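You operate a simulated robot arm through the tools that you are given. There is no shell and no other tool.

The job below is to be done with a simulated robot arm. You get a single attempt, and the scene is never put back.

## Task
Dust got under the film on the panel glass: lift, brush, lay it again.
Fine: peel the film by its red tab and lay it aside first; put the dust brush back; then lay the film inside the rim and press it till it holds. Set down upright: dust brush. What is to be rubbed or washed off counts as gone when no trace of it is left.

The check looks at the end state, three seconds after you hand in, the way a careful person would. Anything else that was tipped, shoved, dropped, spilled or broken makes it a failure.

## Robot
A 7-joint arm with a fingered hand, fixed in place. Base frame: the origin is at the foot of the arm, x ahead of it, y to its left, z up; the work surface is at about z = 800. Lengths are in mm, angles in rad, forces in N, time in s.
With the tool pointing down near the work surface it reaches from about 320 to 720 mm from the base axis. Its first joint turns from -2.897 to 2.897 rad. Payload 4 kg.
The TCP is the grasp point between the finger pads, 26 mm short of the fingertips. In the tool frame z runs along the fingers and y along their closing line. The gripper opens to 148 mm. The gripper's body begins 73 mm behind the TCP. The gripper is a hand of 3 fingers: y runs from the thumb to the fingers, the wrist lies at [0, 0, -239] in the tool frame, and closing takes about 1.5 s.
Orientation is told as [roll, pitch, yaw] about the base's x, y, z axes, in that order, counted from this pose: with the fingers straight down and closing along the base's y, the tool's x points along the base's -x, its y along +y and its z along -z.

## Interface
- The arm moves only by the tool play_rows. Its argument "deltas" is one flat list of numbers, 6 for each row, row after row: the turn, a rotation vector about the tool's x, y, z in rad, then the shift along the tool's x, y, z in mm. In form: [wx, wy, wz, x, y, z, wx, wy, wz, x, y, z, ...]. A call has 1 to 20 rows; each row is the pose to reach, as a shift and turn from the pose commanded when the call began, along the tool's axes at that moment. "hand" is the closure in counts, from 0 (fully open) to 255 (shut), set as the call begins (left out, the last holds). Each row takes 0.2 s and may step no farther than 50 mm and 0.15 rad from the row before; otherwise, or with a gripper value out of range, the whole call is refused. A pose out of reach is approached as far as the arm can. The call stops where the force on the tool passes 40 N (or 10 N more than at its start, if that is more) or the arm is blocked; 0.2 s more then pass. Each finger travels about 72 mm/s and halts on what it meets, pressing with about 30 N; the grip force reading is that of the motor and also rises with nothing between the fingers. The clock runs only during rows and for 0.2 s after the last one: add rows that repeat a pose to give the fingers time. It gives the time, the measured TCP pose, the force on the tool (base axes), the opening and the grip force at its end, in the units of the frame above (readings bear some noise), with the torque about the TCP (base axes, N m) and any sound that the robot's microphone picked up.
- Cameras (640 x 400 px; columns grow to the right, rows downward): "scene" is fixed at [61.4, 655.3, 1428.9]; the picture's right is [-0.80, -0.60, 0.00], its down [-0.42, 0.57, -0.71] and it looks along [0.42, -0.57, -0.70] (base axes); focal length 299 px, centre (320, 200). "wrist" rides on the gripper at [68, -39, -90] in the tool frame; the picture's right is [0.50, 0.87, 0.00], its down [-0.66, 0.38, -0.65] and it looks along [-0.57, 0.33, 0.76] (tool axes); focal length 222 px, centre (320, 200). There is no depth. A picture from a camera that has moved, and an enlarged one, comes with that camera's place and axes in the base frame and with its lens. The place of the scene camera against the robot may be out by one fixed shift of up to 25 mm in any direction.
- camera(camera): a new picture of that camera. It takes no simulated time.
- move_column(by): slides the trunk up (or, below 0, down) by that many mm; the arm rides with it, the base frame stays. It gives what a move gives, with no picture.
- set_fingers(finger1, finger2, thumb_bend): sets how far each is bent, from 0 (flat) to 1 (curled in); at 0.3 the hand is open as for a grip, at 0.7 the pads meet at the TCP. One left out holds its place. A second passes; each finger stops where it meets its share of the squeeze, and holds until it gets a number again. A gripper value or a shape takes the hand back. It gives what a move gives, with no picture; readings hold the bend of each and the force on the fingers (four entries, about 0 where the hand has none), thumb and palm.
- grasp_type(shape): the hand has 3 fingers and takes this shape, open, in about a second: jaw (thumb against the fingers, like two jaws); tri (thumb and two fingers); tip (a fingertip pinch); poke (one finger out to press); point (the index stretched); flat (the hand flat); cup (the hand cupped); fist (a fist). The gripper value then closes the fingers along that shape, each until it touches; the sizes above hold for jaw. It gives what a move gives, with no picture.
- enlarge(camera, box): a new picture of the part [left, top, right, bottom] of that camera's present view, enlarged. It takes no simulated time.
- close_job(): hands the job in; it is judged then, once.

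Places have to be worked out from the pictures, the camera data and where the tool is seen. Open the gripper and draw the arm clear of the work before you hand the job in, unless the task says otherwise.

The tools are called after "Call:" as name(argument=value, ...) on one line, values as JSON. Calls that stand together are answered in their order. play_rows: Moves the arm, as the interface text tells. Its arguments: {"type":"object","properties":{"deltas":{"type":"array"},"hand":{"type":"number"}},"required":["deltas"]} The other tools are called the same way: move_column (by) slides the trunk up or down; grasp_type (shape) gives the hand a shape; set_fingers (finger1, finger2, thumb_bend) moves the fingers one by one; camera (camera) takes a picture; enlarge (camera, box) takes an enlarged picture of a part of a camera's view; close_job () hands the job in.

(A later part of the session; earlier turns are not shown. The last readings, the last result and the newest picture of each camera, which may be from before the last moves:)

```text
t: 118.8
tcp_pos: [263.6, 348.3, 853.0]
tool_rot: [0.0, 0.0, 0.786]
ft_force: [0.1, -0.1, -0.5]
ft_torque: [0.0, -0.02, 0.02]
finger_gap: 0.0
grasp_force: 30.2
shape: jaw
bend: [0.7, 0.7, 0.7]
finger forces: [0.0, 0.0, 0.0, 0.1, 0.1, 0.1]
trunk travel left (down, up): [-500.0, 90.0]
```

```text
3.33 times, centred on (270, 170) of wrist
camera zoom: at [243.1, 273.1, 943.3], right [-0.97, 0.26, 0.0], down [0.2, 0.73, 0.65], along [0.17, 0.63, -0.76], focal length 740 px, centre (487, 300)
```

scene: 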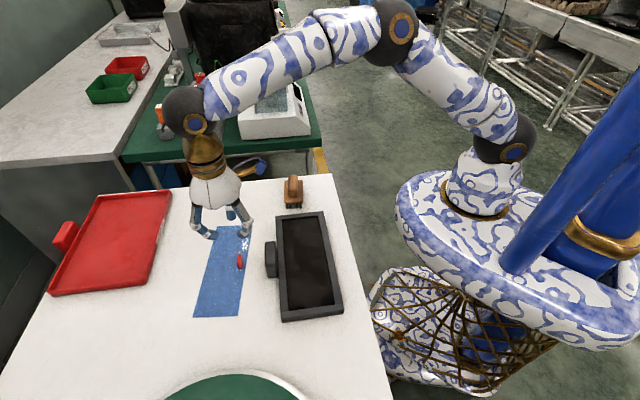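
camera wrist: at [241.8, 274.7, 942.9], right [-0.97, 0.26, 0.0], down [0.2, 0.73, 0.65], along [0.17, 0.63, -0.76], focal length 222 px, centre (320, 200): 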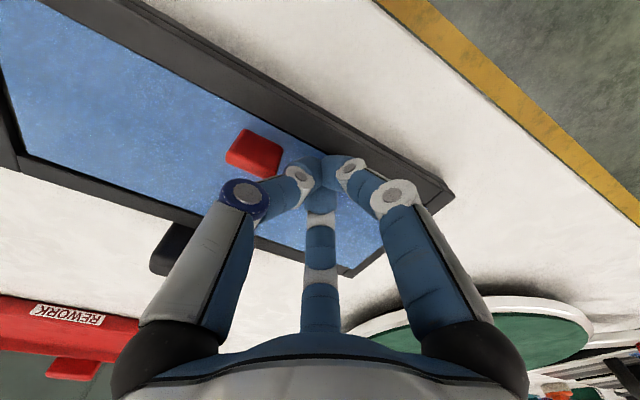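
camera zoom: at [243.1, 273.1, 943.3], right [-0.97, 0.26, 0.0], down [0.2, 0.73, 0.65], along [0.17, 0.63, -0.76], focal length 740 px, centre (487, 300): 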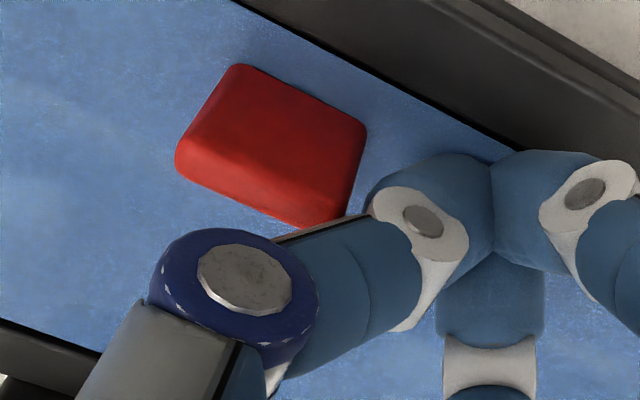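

The film slid back about 2 mm and its +s edge now sits inside the rim line. I'll push half a millimetre more, then check the other end.

Call:
play_rows(deltas=[0, 0, 0, 0, -0.6, 0, 0, 0, 0, 0, -0.6, 0])

Call:
enlarge(camera="scene", box=[276, 285, 346, 325])

Call:
enlarge(camera="scene", box=[270, 205, 310, 230])

Call:
enlarge(camera="scene", box=[278, 305, 298, 320])

Call:
enlarge(camera="scene", box=[324, 298, 344, 313])

```text
t: 119.4
tcp_pos: [263.1, 349.1, 854.1]
tool_rot: [-0.001, 0.0, 0.788]
ft_force: [-0.4, 0.1, 0.6]
ft_torque: [0.02, 0.01, -0.02]
finger_gap: 0.0
grasp_force: 29.8
shape: jaw
bend: [0.7, 0.7, 0.7]
finger forces: [0.0, 0.0, 0.0, 0.1, 0.0, 0.1]
trunk travel left (down, up): [-500.0, 90.0]
```

```text
9.14 times, centred on (311, 305) of scene
camera zoom: at [61.4, 655.3, 1428.9], right [-0.8, -0.6, 0.0], down [-0.42, 0.57, -0.71], along [0.42, -0.57, -0.7], focal length 2731 px, centre (402, -760)
```

zoom: 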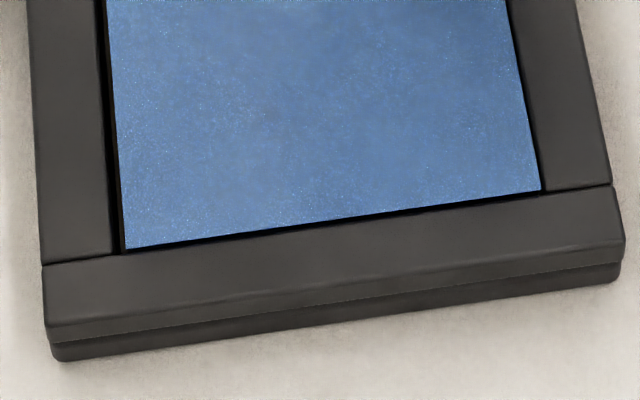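

```text
16.00 times, centred on (290, 218) of scene
camera zoom: at [61.4, 655.3, 1428.9], right [-0.8, -0.6, 0.0], down [-0.42, 0.57, -0.71], along [0.42, -0.57, -0.7], focal length 4779 px, centre (800, -80)
```

zoom: 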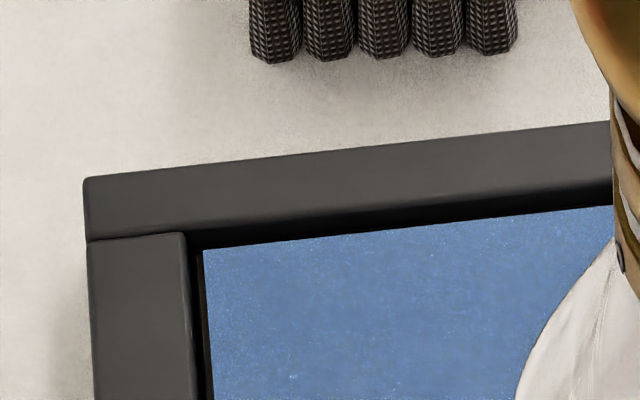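

```text
16.00 times, centred on (288, 312) of scene
camera zoom: at [61.4, 655.3, 1428.9], right [-0.8, -0.6, 0.0], down [-0.42, 0.57, -0.71], along [0.42, -0.57, -0.7], focal length 4779 px, centre (832, -1600)
```

zoom: 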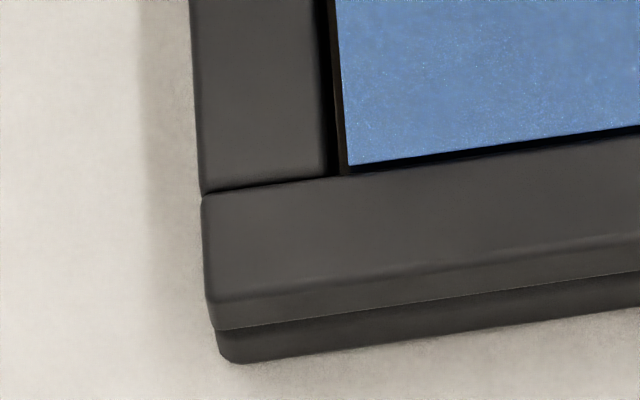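

```text
16.00 times, centred on (334, 306) of scene
camera zoom: at [61.4, 655.3, 1428.9], right [-0.8, -0.6, 0.0], down [-0.42, 0.57, -0.71], along [0.42, -0.57, -0.7], focal length 4779 px, centre (96, -1488)
```

zoom: 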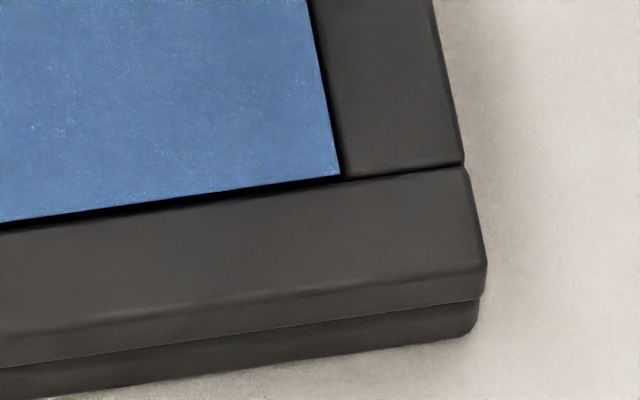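

The film is back inside the rim at both ends. I'll back off, rise over the tab, and bring the closed fingertips down on the middle of the film to press it.

Call:
play_rows(deltas=[0, 0, 0, 0, 4, 0, 0, 0, 0, 0, 6, -15, 0, 0, 0, 0, 6, -35, 0, 0, 0, -22, -16, -38, 0, 0, 0, -45.5, -38.9, -38, 0, 0, 0, -45.5, -38.9, -20, 0, 0, 0, -45.5, -38.9, -5, 0, 0, 0, -45.5, -38.9, 0])

Call:
enlarge(camera="scene", box=[260, 200, 360, 330])

Call:
camera(camera="wrist")

```text
t: 121.2
tcp_pos: [324.5, 352.9, 853.3]
tool_rot: [0.0, 0.001, 0.785]
ft_force: [-0.5, -0.1, 0.0]
ft_torque: [-0.02, -0.02, -0.01]
finger_gap: 0.0
grasp_force: 29.9
shape: jaw
bend: [0.7, 0.7, 0.7]
finger forces: [0.1, 0.1, 0.0, 0.1, 0.0, 0.1]
trunk travel left (down, up): [-500.0, 90.0]
```

```text
3.08 times, centred on (310, 265) of scene
camera zoom: at [61.4, 655.3, 1428.9], right [-0.8, -0.6, 0.0], down [-0.42, 0.57, -0.71], along [0.42, -0.57, -0.7], focal length 919 px, centre (351, 0)
```

zoom: 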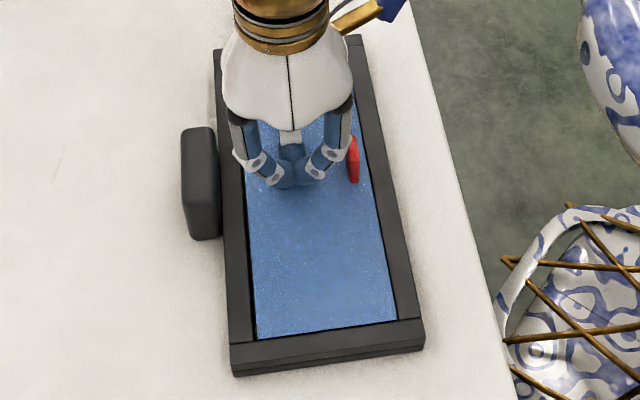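

```text
taken
camera wrist: at [304.0, 277.4, 943.3], right [-0.97, 0.26, 0.0], down [0.2, 0.73, 0.65], along [0.17, 0.63, -0.76], focal length 222 px, centre (320, 200)
```

wrist: 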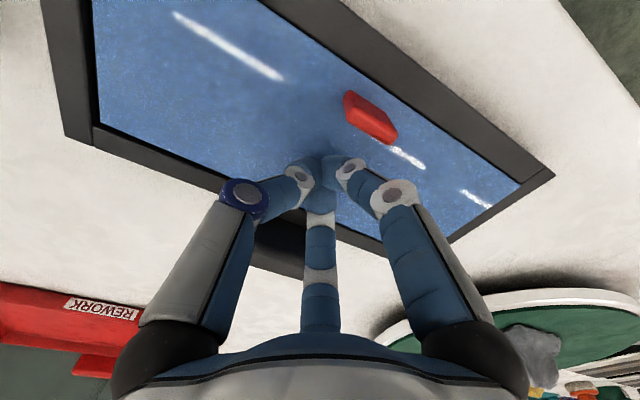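

The fingertip bundle is over the film's middle, clear of the tab. I'll step down until it presses.

Call:
play_rows(deltas=[0, 0, 0, 0, 0, 2, 0, 0, 0, 0, 0, 4, 0, 0, 0, 0, 0, 6])

Call:
play_rows(deltas=[0, 0, 0, 0, 0, 1, 0, 0, 0, 0, 0, 2, 0, 0, 0, 0, 0, 3])

```text
t: 122.0
tcp_pos: [323.6, 354.0, 851.2]
tool_rot: [0.0, -0.009, 0.788]
ft_force: [-4.0, -6.1, 26.1]
ft_torque: [-0.14, 0.19, 0.02]
finger_gap: 0.0
grasp_force: 29.7
shape: jaw
bend: [0.7, 0.7, 0.7]
finger forces: [0.0, 0.0, 0.1, 0.0, 0.0, 0.1]
trunk travel left (down, up): [-500.0, 90.0]
stopped in row 3: the force on the tool passed its limit at 45 N (the readings are from after the stop); the commanded pose is now the measured one
```

```text
t: 122.4
tcp_pos: [323.5, 354.2, 851.5]
tool_rot: [0.0, -0.01, 0.787]
ft_force: [-4.9, -7.9, 26.7]
ft_torque: [-0.22, 0.26, 0.04]
finger_gap: 0.0
grasp_force: 29.8
shape: jaw
bend: [0.7, 0.7, 0.7]
finger forces: [0.1, 0.0, 0.1, 0.1, 0.1, 0.1]
trunk travel left (down, up): [-500.0, 90.0]
stopped in row 2: the force on the tool passed its limit at 43 N (the readings are from after the stop); the commanded pose is now the measured one
```

Contact came at z≈851, so the closed fingertips reach about 31 mm below the TCP, and it pressed to 45 N before stopping. I'll lift off and check the film hasn't moved.

Call:
play_rows(deltas=[0, 0, 0, 0, 0, -1, 0, 0, 0, 0, 0, -3, 0, 0.009, 0, 0, 0, -8, 0, 0.009, 0, 0, 0, -20, 0, 0.009, 0, 0, 0, -45])

Call:
enlarge(camera="scene", box=[260, 200, 360, 330])

Call:
enlarge(camera="scene", box=[276, 285, 346, 325])

Call:
enlarge(camera="scene", box=[270, 205, 310, 230])

```text
t: 123.6
tcp_pos: [324.0, 354.0, 894.0]
tool_rot: [0.0, 0.001, 0.786]
ft_force: [0.3, 0.3, 0.1]
ft_torque: [0.01, 0.02, 0.01]
finger_gap: 0.0
grasp_force: 30.2
shape: jaw
bend: [0.7, 0.7, 0.7]
finger forces: [0.1, 0.0, 0.0, 0.0, 0.1, 0.1]
trunk travel left (down, up): [-500.0, 90.0]
```

```text
3.08 times, centred on (310, 265) of scene
camera zoom: at [61.4, 655.3, 1428.9], right [-0.8, -0.6, 0.0], down [-0.42, 0.57, -0.71], along [0.42, -0.57, -0.7], focal length 919 px, centre (351, 0)
```

zoom: 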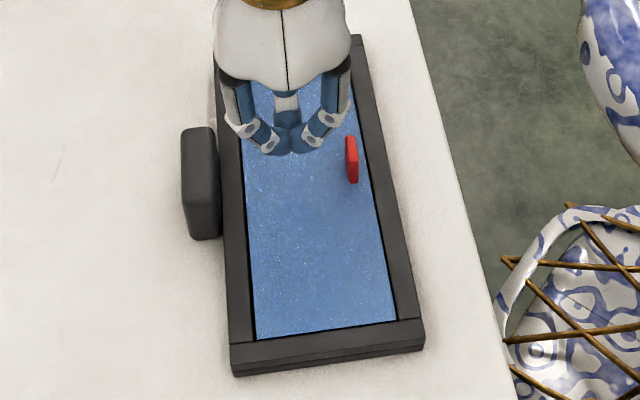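

```text
9.14 times, centred on (311, 305) of scene
camera zoom: at [61.4, 655.3, 1428.9], right [-0.8, -0.6, 0.0], down [-0.42, 0.57, -0.71], along [0.42, -0.57, -0.7], focal length 2731 px, centre (402, -760)
```

zoom: 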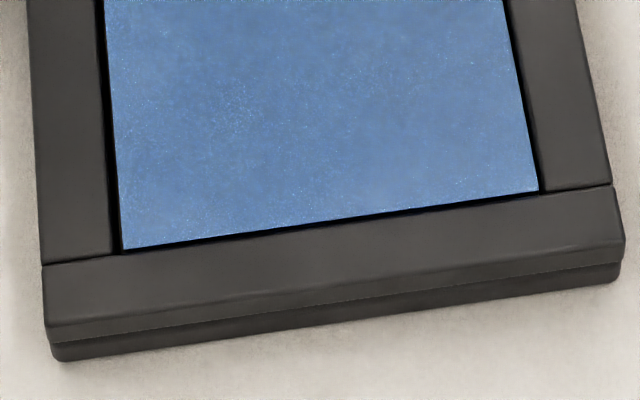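

```text
16.00 times, centred on (290, 218) of scene
camera zoom: at [61.4, 655.3, 1428.9], right [-0.8, -0.6, 0.0], down [-0.42, 0.57, -0.71], along [0.42, -0.57, -0.7], focal length 4779 px, centre (800, -80)
```

zoom: 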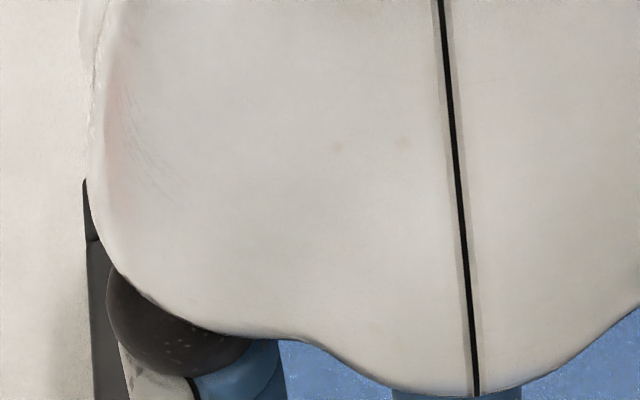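

The film stayed inside the rim. I'll press at more spots along it, starting near the -s end, approaching carefully because the commanded height shifted after the stop.

Call:
play_rows(deltas=[0, 0, 0, -2, -30, 0, 0, 0, 0, -4, -65, 0, 0, 0, 0, -6, -90, 10, 0, 0, 0, -6, -90, 28, 0, 0, 0, -6, -90, 38])

Call:
enlarge(camera="scene", box=[260, 200, 360, 330])

```text
t: 124.8
tcp_pos: [392.9, 296.2, 856.9]
tool_rot: [-0.001, 0.002, 0.787]
ft_force: [0.4, -0.6, -0.4]
ft_torque: [-0.01, 0.01, -0.03]
finger_gap: 0.0
grasp_force: 30.4
shape: jaw
bend: [0.7, 0.7, 0.7]
finger forces: [0.0, 0.1, 0.0, 0.1, 0.0, 0.1]
trunk travel left (down, up): [-500.0, 90.0]
```

```text
3.08 times, centred on (310, 265) of scene
camera zoom: at [61.4, 655.3, 1428.9], right [-0.8, -0.6, 0.0], down [-0.42, 0.57, -0.71], along [0.42, -0.57, -0.7], focal length 919 px, centre (351, 0)
```

zoom: 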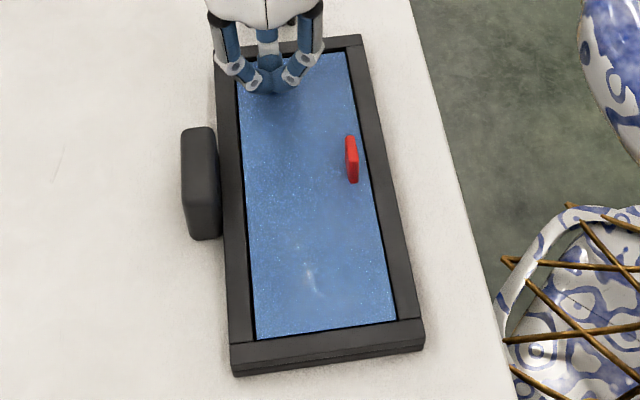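

The bundle is over the film near its -s end. I'll press down here with about 25–30 N, hold, then lift slightly.

Call:
play_rows(deltas=[0, 0, 0, 6, 0, 2, 0, 0, 0, 8, 0, 4, 0, 0, 0, 8, 0, 5, 0, 0, 0, 8, 0, 6, 0, 0, 0, 8, 0, 7, 0, 0, 0, 8, 0, 7.5, 0, 0, 0, 8, 0, 7.5, 0, 0, 0, 8, 0, 7.5])

```text
t: 126.6
tcp_pos: [386.3, 290.2, 851.1]
tool_rot: [0.0, -0.001, 0.788]
ft_force: [2.9, 2.1, 22.6]
ft_torque: [0.16, -0.09, 0.02]
finger_gap: 0.0
grasp_force: 30.3
shape: jaw
bend: [0.7, 0.7, 0.7]
finger forces: [0.0, 0.0, 0.0, 0.0, 0.0, 0.0]
trunk travel left (down, up): [-500.0, 90.0]
```

22.6 N applied there. I'll lift a little and press the next spot, 45 mm along.

Call:
play_rows(deltas=[0, 0, 0, 0, 0, -4, 0, 0, 0, 0, 0, -9, 0, 0, 0, 0, 22, -9, 0, 0, 0, 0, 45, -9, 0, 0, 0, 0, 45, -4, 0, 0, 0, 0, 45, -2, 0, 0, 0, 0, 45, -0.5, 0, 0, 0, 0, 45, 0.5, 0, 0, 0, 0, 45, 0.5, 0, 0, 0, 0, 45, 0.5])

Call:
play_rows(deltas=[0, 0, 0, 0, 0, -4, 0, 0, 0, 0, 0, -12, 0, 0, 0, -8, 22, -12, 0, 0, 0, -16, 45, -12, 0, 0, 0, -16, 45, -6, 0, 0, 0, -16, 45, -3, 0, 0, 0, -16, 45, -1, 0, 0, 0, -16, 45, 0, 0, 0, 0, -16, 45, 0, 0, 0, 0, -16, 45, 0])

Call:
enlarge(camera="scene", box=[260, 200, 360, 330])

```text
t: 128.8
tcp_pos: [355.5, 321.8, 850.5]
tool_rot: [0.0, -0.004, 0.786]
ft_force: [-3.3, -5.4, 24.7]
ft_torque: [-0.14, 0.13, -0.03]
finger_gap: 0.0
grasp_force: 29.4
shape: jaw
bend: [0.7, 0.7, 0.7]
finger forces: [0.0, 0.1, 0.0, 0.1, 0.1, 0.1]
trunk travel left (down, up): [-500.0, 90.0]
stopped in row 10: the force on the tool passed its limit at 42 N (the readings are from after the stop); the commanded pose is now the measured one
```

```text
t: 130.9
tcp_pos: [334.4, 365.4, 851.6]
tool_rot: [0.002, -0.008, 0.789]
ft_force: [-3.6, -4.1, 23.2]
ft_torque: [-0.12, 0.13, 0.01]
finger_gap: 0.0
grasp_force: 30.5
shape: jaw
bend: [0.7, 0.7, 0.7]
finger forces: [0.1, 0.0, 0.0, 0.0, 0.0, 0.0]
trunk travel left (down, up): [-500.0, 90.0]
stopped in row 10: the force on the tool passed its limit at 41 N (the readings are from after the stop); the commanded pose is now the measured one
```

```text
3.08 times, centred on (310, 265) of scene
camera zoom: at [61.4, 655.3, 1428.9], right [-0.8, -0.6, 0.0], down [-0.42, 0.57, -0.71], along [0.42, -0.57, -0.7], focal length 919 px, centre (351, 0)
```

zoom: 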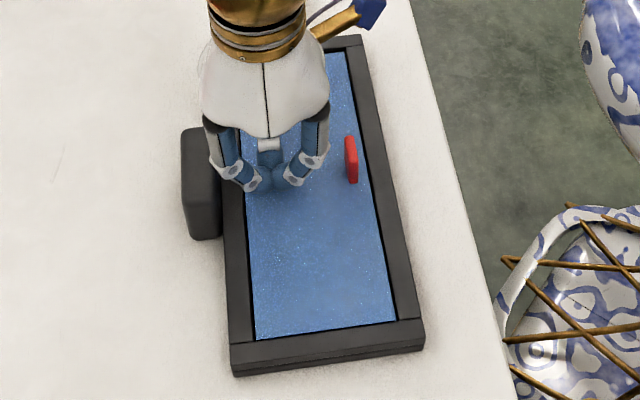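

Those two spots were pressed to about 41 N. I'll continue to the +s half of the film with slightly less travel.

Call:
play_rows(deltas=[0, 0, 0, 0, 0, -4, 0, 0, 0, 0, 0, -12, 0, 0, 0, 10, 22, -12, 0, 0, 0, 20, 45, -12, 0, 0, 0, 20, 45, -6, 0, 0, 0, 20, 45, -3, 0, 0, 0, 20, 45, -1.5, 0, 0, 0, 20, 45, -1, 0, 0, 0, 20, 45, -1, 0, 0, 0, 20, 45, -1])

Call:
play_rows(deltas=[0, 0, 0, 0, 0, -4, 0, 0, 0, 0, 0, -12, 0, 0, 0, 0, 22, -12, 0, 0, 0, 0, 42, -12, 0, 0, 0, 0, 42, -6, 0, 0, 0, 0, 42, -3, 0, 0, 0, 0, 42, -1, 0, 0, 0, 0, 42, -0.5, 0, 0, 0, 0, 42, -0.5, 0, 0, 0, 0, 42, -0.5])

Call:
enlarge(camera="scene", box=[260, 200, 360, 330])

```text
t: 133.1
tcp_pos: [289.2, 383.2, 850.2]
tool_rot: [0.001, -0.004, 0.784]
ft_force: [-0.4, -1.1, 0.0]
ft_torque: [-0.02, 0.01, 0.01]
finger_gap: 0.1
grasp_force: 29.7
shape: jaw
bend: [0.7, 0.7, 0.7]
finger forces: [0.0, 0.0, 0.0, 0.1, 0.0, 0.0]
trunk travel left (down, up): [-500.0, 90.0]
heard: snap
```

```text
t: 135.3
tcp_pos: [259.5, 414.5, 852.3]
tool_rot: [0.001, -0.005, 0.788]
ft_force: [-0.3, 0.3, 0.3]
ft_torque: [0.01, -0.01, -0.02]
finger_gap: 0.0
grasp_force: 30.0
shape: jaw
bend: [0.7, 0.7, 0.7]
finger forces: [0.0, 0.1, 0.0, 0.0, 0.0, 0.0]
trunk travel left (down, up): [-500.0, 90.0]
```

```text
3.08 times, centred on (310, 265) of scene
camera zoom: at [61.4, 655.3, 1428.9], right [-0.8, -0.6, 0.0], down [-0.42, 0.57, -0.71], along [0.42, -0.57, -0.7], focal length 919 px, centre (351, 0)
```

zoom: 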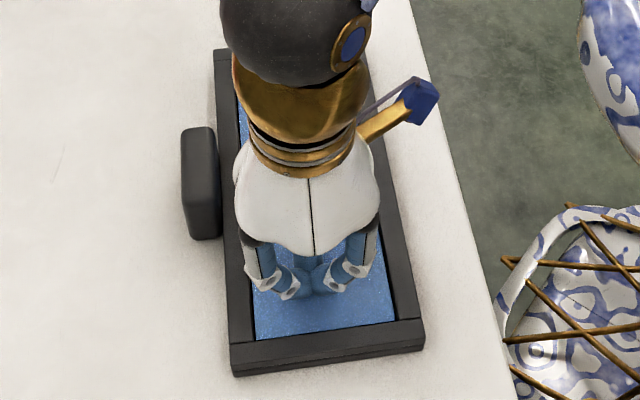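

A snap was heard, probably the film taking hold, and the film now seems to sit slightly lower. I'll still press this +s end gently until contact to make sure it's down.

Call:
play_rows(deltas=[0, 0, 0, 0, 0, 1, 0, 0, 0, 0, 0, 2, 0, 0, 0, 0, 0, 3])

Call:
play_rows(deltas=[0, 0, 0, 0, 0, 1, 0, 0, 0, 0, 0, 2, 0, 0, 0, 0, 0, 2, 0, 0, 0, 0, 0, 2])

```text
t: 136.1
tcp_pos: [260.8, 413.1, 850.1]
tool_rot: [0.003, -0.011, 0.789]
ft_force: [0.6, 0.1, 18.3]
ft_torque: [-0.04, -0.02, 0.04]
finger_gap: 0.4
grasp_force: 29.5
shape: jaw
bend: [0.7, 0.7, 0.7]
finger forces: [0.0, 0.0, 0.1, 0.0, 0.0, 0.0]
trunk travel left (down, up): [-500.0, 90.0]
```

```text
t: 136.8
tcp_pos: [259.3, 413.7, 849.9]
tool_rot: [0.002, -0.013, 0.789]
ft_force: [-1.7, -5.4, 23.0]
ft_torque: [-0.24, 0.06, -0.03]
finger_gap: 0.0
grasp_force: 30.2
shape: jaw
bend: [0.7, 0.7, 0.7]
finger forces: [0.0, 0.1, 0.0, 0.0, 0.1, 0.0]
trunk travel left (down, up): [-500.0, 90.0]
stopped in row 3: the force on the tool passed its limit at 42 N (the readings are from after the stop); the commanded pose is now the measured one
```

Pressed to about 42 N at the +s end. I'll lift well clear and inspect the film and everything around it.

Call:
play_rows(deltas=[0, 0, 0, 0, 0, -2, 0, 0, 0, 0, 0, -6, 0, 0.012, 0, 0, 0, -20, 0, 0.012, 0, 0, 0, -50, 0, 0.012, 0, 0, 20, -90, 0, 0.012, 0, 0, 60, -120])

Call:
camera(camera="scene")

Call:
enlarge(camera="scene", box=[276, 285, 346, 325])

Call:
enlarge(camera="scene", box=[275, 205, 335, 245])

Call:
camera(camera="wrist")

```text
t: 138.2
tcp_pos: [217.8, 459.6, 969.1]
tool_rot: [0.001, 0.002, 0.788]
ft_force: [0.0, 0.4, 0.5]
ft_torque: [0.01, -0.01, -0.03]
finger_gap: 0.0
grasp_force: 30.2
shape: jaw
bend: [0.7, 0.7, 0.7]
finger forces: [0.1, 0.0, 0.0, 0.1, 0.1, 0.0]
trunk travel left (down, up): [-500.0, 90.0]
```

```text
taken
```

scene: 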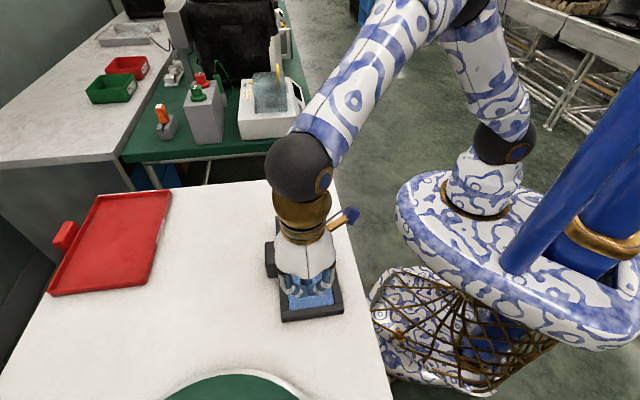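

```text
9.14 times, centred on (311, 305) of scene
camera zoom: at [61.4, 655.3, 1428.9], right [-0.8, -0.6, 0.0], down [-0.42, 0.57, -0.71], along [0.42, -0.57, -0.7], focal length 2731 px, centre (402, -760)
```

zoom: 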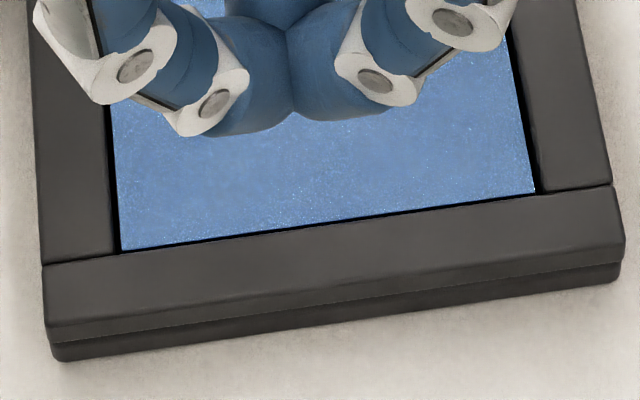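

```text
10.00 times, centred on (305, 225) of scene
camera zoom: at [61.4, 655.3, 1428.9], right [-0.8, -0.6, 0.0], down [-0.42, 0.57, -0.71], along [0.42, -0.57, -0.7], focal length 2987 px, centre (470, -50)
```

zoom: 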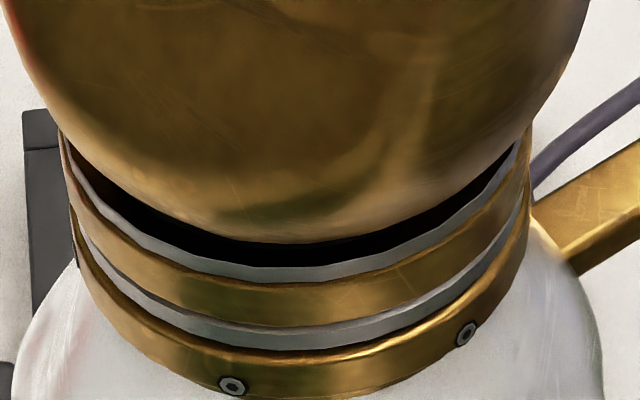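

```text
taken
camera wrist: at [198.6, 383.9, 1058.1], right [-0.97, 0.26, 0.0], down [0.2, 0.73, 0.65], along [0.17, 0.63, -0.76], focal length 222 px, centre (320, 200)
```

wrist: 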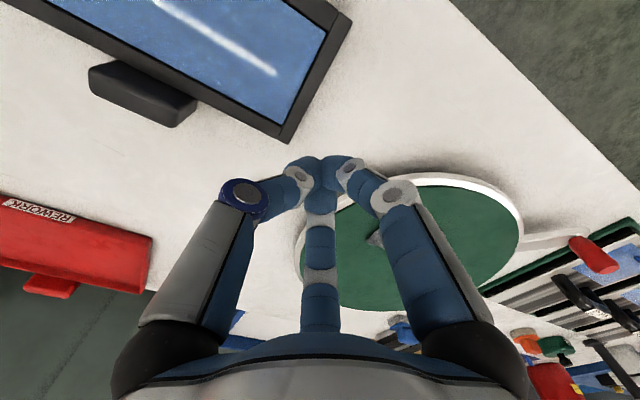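

The arm hides the panel from the scene camera, so I'll move it aside over the free table area and re-check.

Call:
play_rows(deltas=[0, 0, 0, -20, -20, -15, 0, 0, 0, -45, -48, -30, 0, 0, 0, -72, -78, -40, 0, 0, 0, -100, -110, -40, 0, 0, 0, -128, -140, -40, 0, 0, 0, -150, -164, -40], hand=0)

Call:
enlarge(camera="scene", box=[260, 165, 360, 330])

Call:
enlarge(camera="scene", box=[276, 285, 346, 325])

Call:
enlarge(camera="scene", box=[275, 205, 335, 245])

Call:
enlarge(camera="scene", box=[280, 240, 340, 290])

```text
t: 139.6
tcp_pos: [439.9, 447.5, 1006.9]
tool_rot: [0.002, 0.0, 0.788]
ft_force: [0.0, -0.1, 0.2]
ft_torque: [-0.01, -0.01, 0.0]
finger_gap: 148.1
grasp_force: 0.0
shape: jaw
bend: [0.3, 0.3, 0.3]
finger forces: [0.0, 0.0, 0.1, 0.0, 0.0, 0.1]
trunk travel left (down, up): [-500.0, 90.0]
```

```text
2.42 times, centred on (310, 248) of scene
camera zoom: at [61.4, 655.3, 1428.9], right [-0.8, -0.6, 0.0], down [-0.42, 0.57, -0.71], along [0.42, -0.57, -0.7], focal length 724 px, centre (344, 85)
```

zoom: 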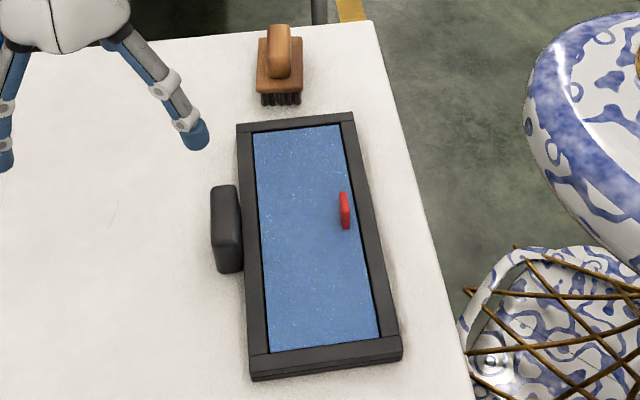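

```text
9.14 times, centred on (311, 305) of scene
camera zoom: at [61.4, 655.3, 1428.9], right [-0.8, -0.6, 0.0], down [-0.42, 0.57, -0.71], along [0.42, -0.57, -0.7], focal length 2731 px, centre (402, -760)
```

zoom: 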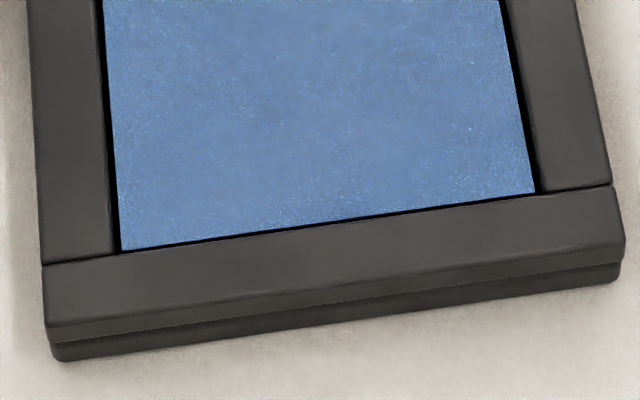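

```text
10.00 times, centred on (305, 225) of scene
camera zoom: at [61.4, 655.3, 1428.9], right [-0.8, -0.6, 0.0], down [-0.42, 0.57, -0.71], along [0.42, -0.57, -0.7], focal length 2987 px, centre (470, -50)
```

zoom: 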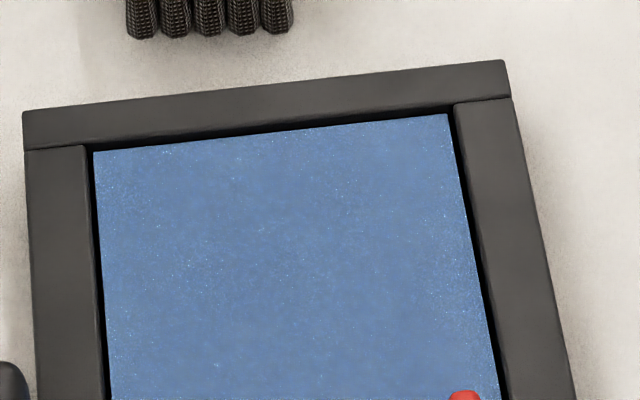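

```text
8.00 times, centred on (310, 265) of scene
camera zoom: at [61.4, 655.3, 1428.9], right [-0.8, -0.6, 0.0], down [-0.42, 0.57, -0.71], along [0.42, -0.57, -0.7], focal length 2389 px, centre (400, -320)
```

zoom: 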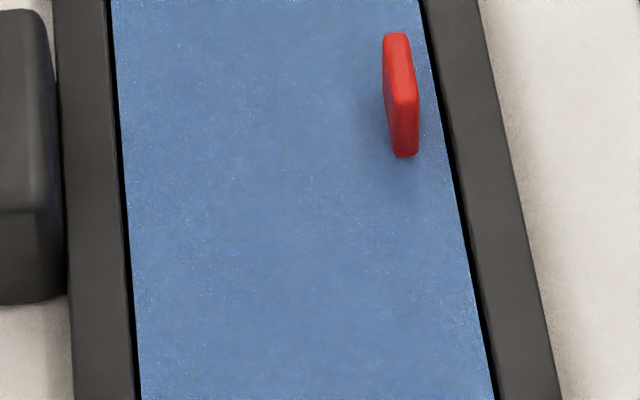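

The film now sits evenly inside the rim with uniform gaps, and the brush stands upright in its place. I'll look from the wrist camera as well to check the film is flat at every edge.

Call:
play_rows(deltas=[0, 0, 0, 30, -5, 0, 0, 0, 0, 60, -10, 0, 0, 0, 0, 95, -15, 0, 0, 0, 0, 130, -20, 0, 0, 0, 0, 160, -25, 10, 0, 0, 0, 175, -30, 40], hand=0)

Call:
camera(camera="wrist")

Call:
enlarge(camera="wrist", box=[160, 0, 480, 230])

```text
t: 141.0
tcp_pos: [335.5, 301.9, 966.0]
tool_rot: [0.002, 0.001, 0.788]
ft_force: [0.1, 0.2, -0.4]
ft_torque: [-0.04, -0.02, -0.01]
finger_gap: 147.9
grasp_force: 0.1
shape: jaw
bend: [0.3, 0.3, 0.3]
finger forces: [0.1, 0.1, 0.0, 0.1, 0.0, 0.1]
trunk travel left (down, up): [-500.0, 90.0]
```

```text
taken
camera wrist: at [315.0, 226.5, 1055.8], right [-0.97, 0.26, 0.0], down [0.2, 0.73, 0.65], along [0.17, 0.63, -0.76], focal length 222 px, centre (320, 200)
```

wrist: 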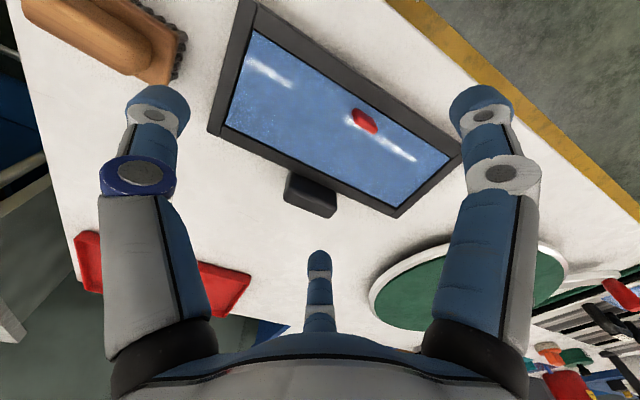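

```text
1.74 times, centred on (320, 115) of wrist
camera zoom: at [315.0, 226.5, 1055.8], right [-0.97, 0.26, 0.0], down [0.2, 0.73, 0.65], along [0.17, 0.63, -0.76], focal length 386 px, centre (320, 348)
```

zoom: 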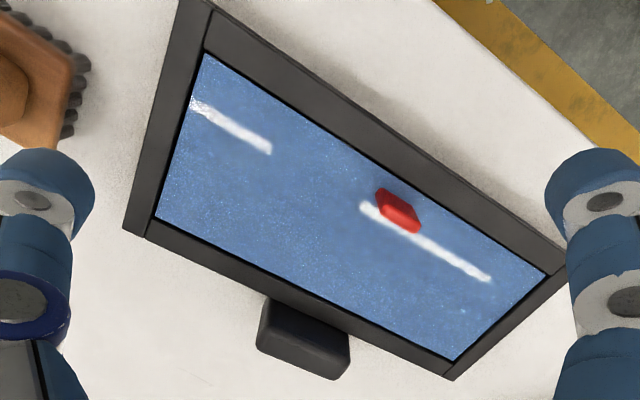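

The film looks flat and evenly framed from this view too. To learn whether it really holds, I'll do a very gentle side nudge on the tab: loose film slid with no measurable force earlier, while bonded film should resist.

Call:
play_rows(deltas=[0, 0, 0, 3, 20, 0, 0, 0, 0, 8, 45, 10, 0, 0, 0, 12, 70, 30, 0, 0, 0, 16.2, 93.4, 50, 0, 0, 0, 16.2, 93.4, 76, 0, 0, 0, 16.2, 93.4, 76, 0, 0, 0, 16.2, 93.4, 76, 0, 0, 0, 16.2, 93.4, 76], hand=255)

Call:
camera(camera="wrist")

```text
t: 142.8
tcp_pos: [259.6, 356.9, 889.5]
tool_rot: [0.002, 0.003, 0.787]
ft_force: [0.6, 0.8, 1.0]
ft_torque: [0.01, 0.0, -0.01]
finger_gap: 0.0
grasp_force: 30.0
shape: jaw
bend: [0.7, 0.7, 0.7]
finger forces: [0.1, 0.0, 0.1, 0.0, 0.0, 0.1]
trunk travel left (down, up): [-500.0, 90.0]
```

```text
taken
camera wrist: at [239.7, 281.7, 980.0], right [-0.97, 0.26, 0.0], down [0.2, 0.73, 0.65], along [0.17, 0.63, -0.76], focal length 222 px, centre (320, 200)
```

wrist: 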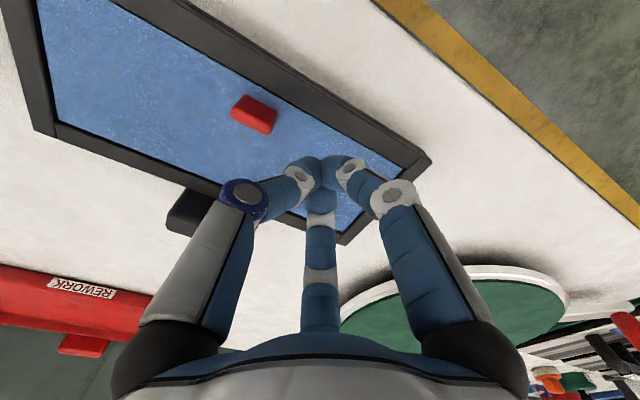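

In position beyond the tab's +s end. I'll lower to z≈856 and approach to just short of contact.

Call:
play_rows(deltas=[0, 0, 0, 0, 0, 14, 0, 0, 0, 0, 0, 26, 0, 0, 0, 0, 0, 33.5, 0, 0, 0, 0, -3, 33.5, 0, 0, 0, 0, -6, 33.5, 0, 0, 0, 0, -8, 33.5])

Call:
play_rows(deltas=[0, 0, 0, 0, -0.5, 0, 0, 0, 0, 0, -1, 0])

Call:
play_rows(deltas=[0, 0, 0, 0, -0.5, 0, 0, 0, 0, 0, -1, 0])

Call:
enlarge(camera="wrist", box=[200, 80, 360, 220])

Call:
enlarge(camera="scene", box=[276, 285, 346, 325])

```text
t: 144.2
tcp_pos: [265.2, 349.8, 858.7]
tool_rot: [0.001, 0.003, 0.787]
ft_force: [-0.7, 0.0, 0.5]
ft_torque: [0.0, 0.01, -0.01]
finger_gap: 0.0
grasp_force: 30.4
shape: jaw
bend: [0.7, 0.7, 0.7]
finger forces: [0.0, 0.1, 0.1, 0.0, 0.0, 0.0]
trunk travel left (down, up): [-500.0, 90.0]
```

```text
t: 144.8
tcp_pos: [265.0, 349.2, 859.1]
tool_rot: [0.003, 0.002, 0.787]
ft_force: [0.0, -0.8, 1.4]
ft_torque: [-0.04, -0.01, 0.01]
finger_gap: 0.1
grasp_force: 29.5
shape: jaw
bend: [0.7, 0.7, 0.7]
finger forces: [0.1, 0.0, 0.0, 0.0, 0.0, 0.0]
trunk travel left (down, up): [-500.0, 90.0]
```

```text
t: 145.4
tcp_pos: [265.8, 349.2, 857.8]
tool_rot: [0.0, 0.002, 0.786]
ft_force: [-0.8, 0.7, 0.4]
ft_torque: [-0.04, -0.01, 0.0]
finger_gap: 0.1
grasp_force: 29.7
shape: jaw
bend: [0.7, 0.7, 0.7]
finger forces: [0.0, 0.1, 0.0, 0.0, 0.0, 0.1]
trunk travel left (down, up): [-500.0, 90.0]
```

```text
2.86 times, centred on (280, 150) of wrist
camera zoom: at [246.2, 273.7, 947.9], right [-0.97, 0.26, 0.0], down [0.2, 0.73, 0.65], along [0.17, 0.63, -0.76], focal length 635 px, centre (434, 343)
```

zoom: 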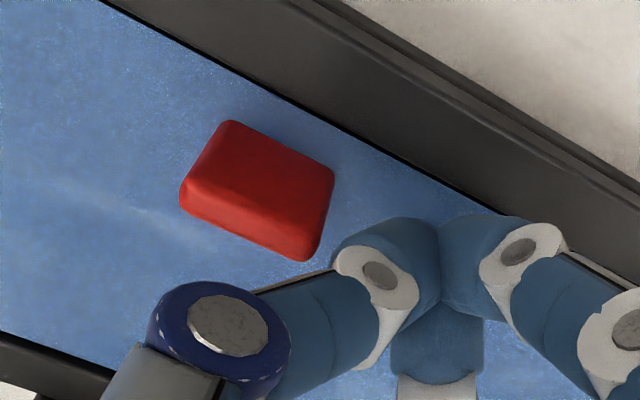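

```text
9.14 times, centred on (311, 305) of scene
camera zoom: at [61.4, 655.3, 1428.9], right [-0.8, -0.6, 0.0], down [-0.42, 0.57, -0.71], along [0.42, -0.57, -0.7], focal length 2731 px, centre (402, -760)
```

zoom: 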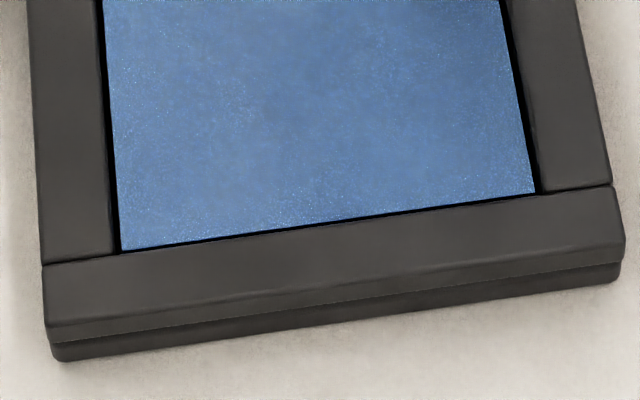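

There's still a small gap to the tab. I'll approach in half-millimetre steps, reading the force each time.

Call:
play_rows(deltas=[0, 0, 0, 0, -0.5, 0, 0, 0, 0, 0, -1, 0])

Call:
play_rows(deltas=[0, 0, 0, 0, -0.5, 0, 0, 0, 0, 0, -1, 0])

Call:
enlarge(camera="wrist", box=[200, 80, 360, 220])

```text
t: 146.0
tcp_pos: [266.9, 348.9, 858.2]
tool_rot: [0.003, 0.002, 0.787]
ft_force: [0.6, 0.5, 0.0]
ft_torque: [0.02, 0.0, 0.01]
finger_gap: 0.1
grasp_force: 30.2
shape: jaw
bend: [0.7, 0.7, 0.7]
finger forces: [0.0, 0.1, 0.0, 0.0, 0.1, 0.0]
trunk travel left (down, up): [-500.0, 90.0]
```

```text
t: 146.6
tcp_pos: [267.5, 348.6, 858.3]
tool_rot: [0.003, 0.002, 0.787]
ft_force: [-0.1, -0.1, -0.1]
ft_torque: [0.01, -0.05, 0.02]
finger_gap: 0.0
grasp_force: 30.4
shape: jaw
bend: [0.7, 0.7, 0.7]
finger forces: [0.0, 0.0, 0.0, 0.1, 0.0, 0.0]
trunk travel left (down, up): [-500.0, 90.0]
```

```text
2.86 times, centred on (280, 150) of wrist
camera zoom: at [247.5, 272.8, 948.2], right [-0.97, 0.26, 0.0], down [0.2, 0.73, 0.65], along [0.17, 0.63, -0.76], focal length 635 px, centre (434, 343)
```

zoom: 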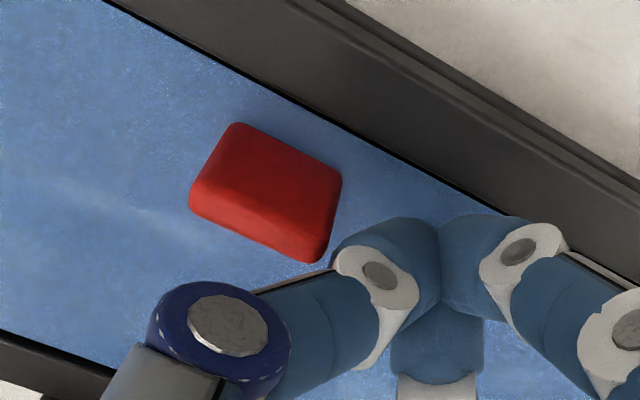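

About 2 mm of gap remains. I'll continue with small steps.

Call:
play_rows(deltas=[0, 0, 0, 0, -0.5, 0, 0, 0, 0, 0, -1, 0])

Call:
play_rows(deltas=[0, 0, 0, 0, -0.3, 0, 0, 0, 0, 0, -0.6, 0])

Call:
play_rows(deltas=[0, 0, 0, 0, -0.3, 0, 0, 0, 0, 0, -0.6, 0])

Call:
enlarge(camera="wrist", box=[200, 80, 360, 220])

Call:
enlarge(camera="scene", box=[276, 285, 346, 325])

```text
t: 147.2
tcp_pos: [268.5, 348.4, 858.1]
tool_rot: [0.003, 0.002, 0.787]
ft_force: [0.0, 0.4, 0.4]
ft_torque: [0.03, 0.01, 0.03]
finger_gap: 0.0
grasp_force: 30.3
shape: jaw
bend: [0.7, 0.7, 0.7]
finger forces: [0.0, 0.0, 0.1, 0.0, 0.0, 0.1]
trunk travel left (down, up): [-500.0, 90.0]
```

```text
t: 147.8
tcp_pos: [269.2, 346.8, 857.5]
tool_rot: [0.002, 0.001, 0.787]
ft_force: [0.1, 0.4, -0.8]
ft_torque: [0.0, -0.01, 0.01]
finger_gap: 0.1
grasp_force: 30.1
shape: jaw
bend: [0.7, 0.7, 0.7]
finger forces: [0.1, 0.0, 0.0, 0.0, 0.0, 0.1]
trunk travel left (down, up): [-500.0, 90.0]
```

```text
t: 148.4
tcp_pos: [268.3, 346.9, 858.3]
tool_rot: [0.003, 0.001, 0.788]
ft_force: [0.5, -0.9, 0.0]
ft_torque: [0.01, -0.03, 0.0]
finger_gap: 0.2
grasp_force: 29.9
shape: jaw
bend: [0.7, 0.7, 0.7]
finger forces: [0.1, 0.0, 0.1, 0.0, 0.0, 0.0]
trunk travel left (down, up): [-500.0, 90.0]
```

```text
2.86 times, centred on (280, 150) of wrist
camera zoom: at [249.0, 271.3, 948.1], right [-0.97, 0.26, 0.0], down [0.2, 0.73, 0.65], along [0.17, 0.63, -0.76], focal length 635 px, centre (434, 343)
```

zoom: 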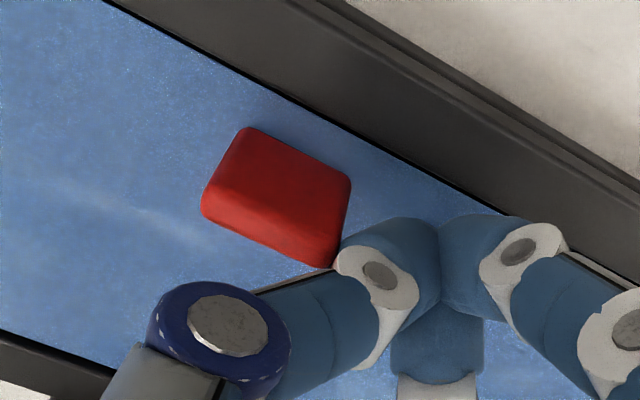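

```text
9.14 times, centred on (311, 305) of scene
camera zoom: at [61.4, 655.3, 1428.9], right [-0.8, -0.6, 0.0], down [-0.42, 0.57, -0.71], along [0.42, -0.57, -0.7], focal length 2731 px, centre (402, -760)
```

zoom: 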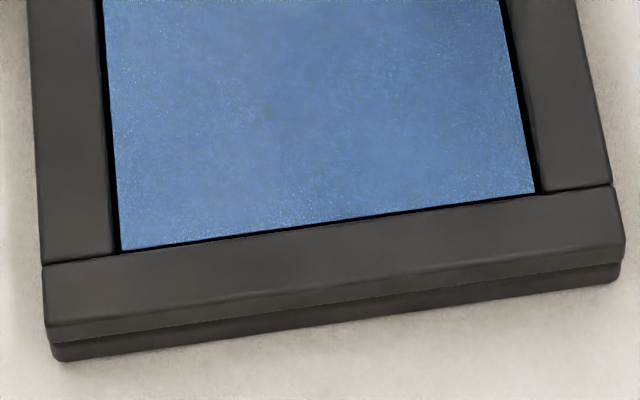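

It's almost touching now. I'll take a few more 0.4 mm steps and read the reaction.

Call:
play_rows(deltas=[0, 0, 0, 0, -0.4, 0, 0, 0, 0, 0, -0.8, 0])

Call:
play_rows(deltas=[0, 0, 0, 0, -0.3, 0, 0, 0, 0, 0, -0.6, 0])

Call:
enlarge(camera="scene", box=[276, 285, 346, 325])

Call:
enlarge(camera="wrist", box=[200, 80, 360, 220])

```text
t: 149.0
tcp_pos: [268.5, 345.7, 857.3]
tool_rot: [0.002, 0.001, 0.784]
ft_force: [-0.3, 0.0, 0.8]
ft_torque: [0.0, 0.0, -0.05]
finger_gap: 0.0
grasp_force: 30.2
shape: jaw
bend: [0.7, 0.7, 0.7]
finger forces: [0.0, 0.0, 0.0, 0.1, 0.0, 0.1]
trunk travel left (down, up): [-500.0, 90.0]
```

```text
t: 149.6
tcp_pos: [270.4, 346.3, 857.6]
tool_rot: [0.001, 0.003, 0.787]
ft_force: [-0.2, -0.5, 0.1]
ft_torque: [0.01, 0.02, -0.01]
finger_gap: 0.1
grasp_force: 30.1
shape: jaw
bend: [0.7, 0.7, 0.7]
finger forces: [0.1, 0.0, 0.1, 0.0, 0.0, 0.0]
trunk travel left (down, up): [-500.0, 90.0]
```

```text
9.14 times, centred on (311, 305) of scene
camera zoom: at [61.4, 655.3, 1428.9], right [-0.8, -0.6, 0.0], down [-0.42, 0.57, -0.71], along [0.42, -0.57, -0.7], focal length 2731 px, centre (402, -760)
```

zoom: 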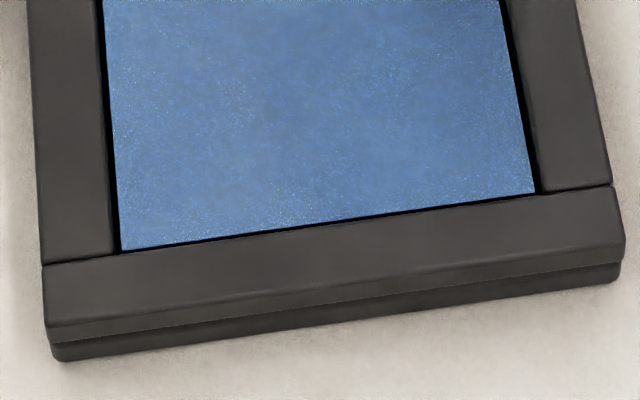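

```text
2.86 times, centred on (280, 150) of wrist
camera zoom: at [250.2, 270.2, 948.1], right [-0.97, 0.26, 0.0], down [0.2, 0.73, 0.65], along [0.17, 0.63, -0.76], focal length 635 px, centre (434, 343)
```

zoom: 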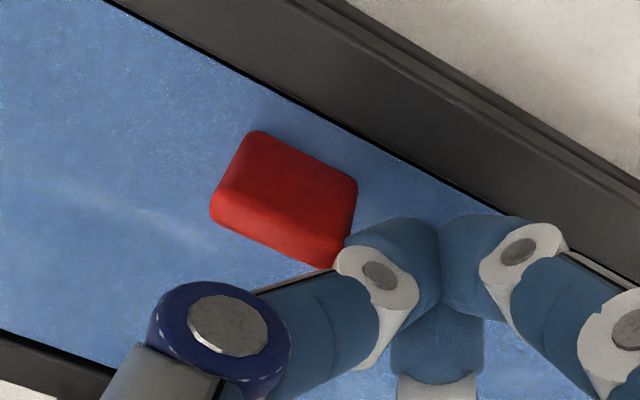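

There's still no reaction and the film is unmoved. Continuing with 0.4 mm increments.

Call:
play_rows(deltas=[0, 0, 0, 0, -0.4, 0, 0, 0, 0, 0, -0.8, 0])

Call:
play_rows(deltas=[0, 0, 0, 0, -0.3, 0, 0, 0, 0, 0, -0.5, 0])

Call:
play_rows(deltas=[0, 0, 0, 0, -0.3, 0, 0, 0, 0, 0, -0.5, 0])

Call:
enlarge(camera="scene", box=[276, 285, 346, 325])

Call:
enlarge(camera="wrist", box=[200, 80, 360, 220])

```text
t: 150.2
tcp_pos: [270.5, 345.4, 857.7]
tool_rot: [0.003, 0.001, 0.787]
ft_force: [-0.6, 1.3, 1.6]
ft_torque: [0.0, 0.02, 0.02]
finger_gap: 0.1
grasp_force: 30.1
shape: jaw
bend: [0.7, 0.7, 0.7]
finger forces: [0.0, 0.1, 0.0, 0.0, 0.1, 0.0]
trunk travel left (down, up): [-500.0, 90.0]
```

```text
t: 150.8
tcp_pos: [270.6, 345.5, 859.6]
tool_rot: [0.002, 0.002, 0.788]
ft_force: [-1.7, 0.5, 0.3]
ft_torque: [0.0, 0.01, 0.05]
finger_gap: 0.0
grasp_force: 30.1
shape: jaw
bend: [0.7, 0.7, 0.7]
finger forces: [0.0, 0.0, 0.0, 0.0, 0.0, 0.1]
trunk travel left (down, up): [-500.0, 90.0]
```

```text
t: 151.4
tcp_pos: [270.5, 343.1, 857.9]
tool_rot: [0.002, 0.001, 0.787]
ft_force: [0.2, -0.8, -1.0]
ft_torque: [0.0, 0.01, 0.03]
finger_gap: 0.0
grasp_force: 29.6
shape: jaw
bend: [0.7, 0.7, 0.7]
finger forces: [0.1, 0.1, 0.0, 0.1, 0.0, 0.1]
trunk travel left (down, up): [-500.0, 90.0]
heard: snap
```

```text
9.14 times, centred on (311, 305) of scene
camera zoom: at [61.4, 655.3, 1428.9], right [-0.8, -0.6, 0.0], down [-0.42, 0.57, -0.71], along [0.42, -0.57, -0.7], focal length 2731 px, centre (402, -760)
```

zoom: 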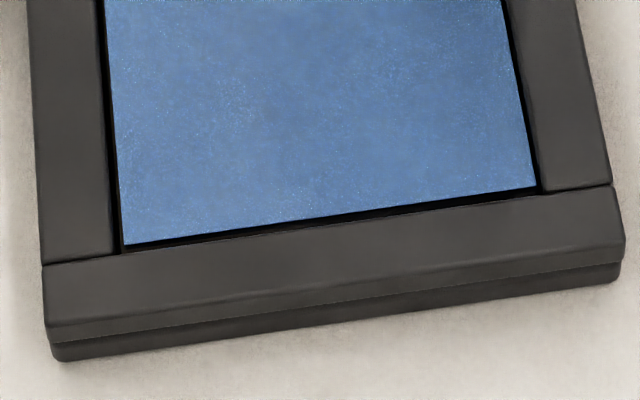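

```text
2.86 times, centred on (280, 150) of wrist
camera zoom: at [251.4, 268.7, 948.2], right [-0.97, 0.26, 0.0], down [0.2, 0.73, 0.65], along [0.17, 0.63, -0.76], focal length 635 px, centre (434, 343)
```

zoom: 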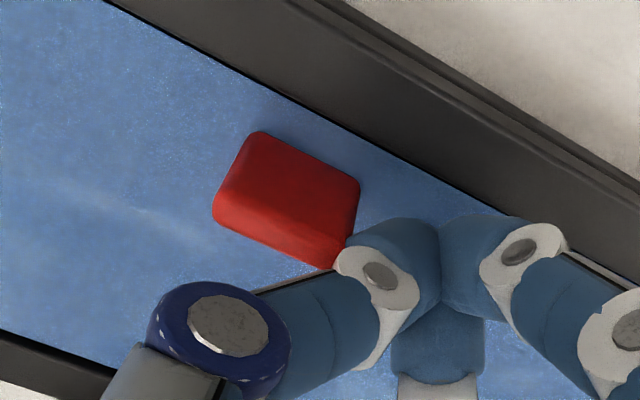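

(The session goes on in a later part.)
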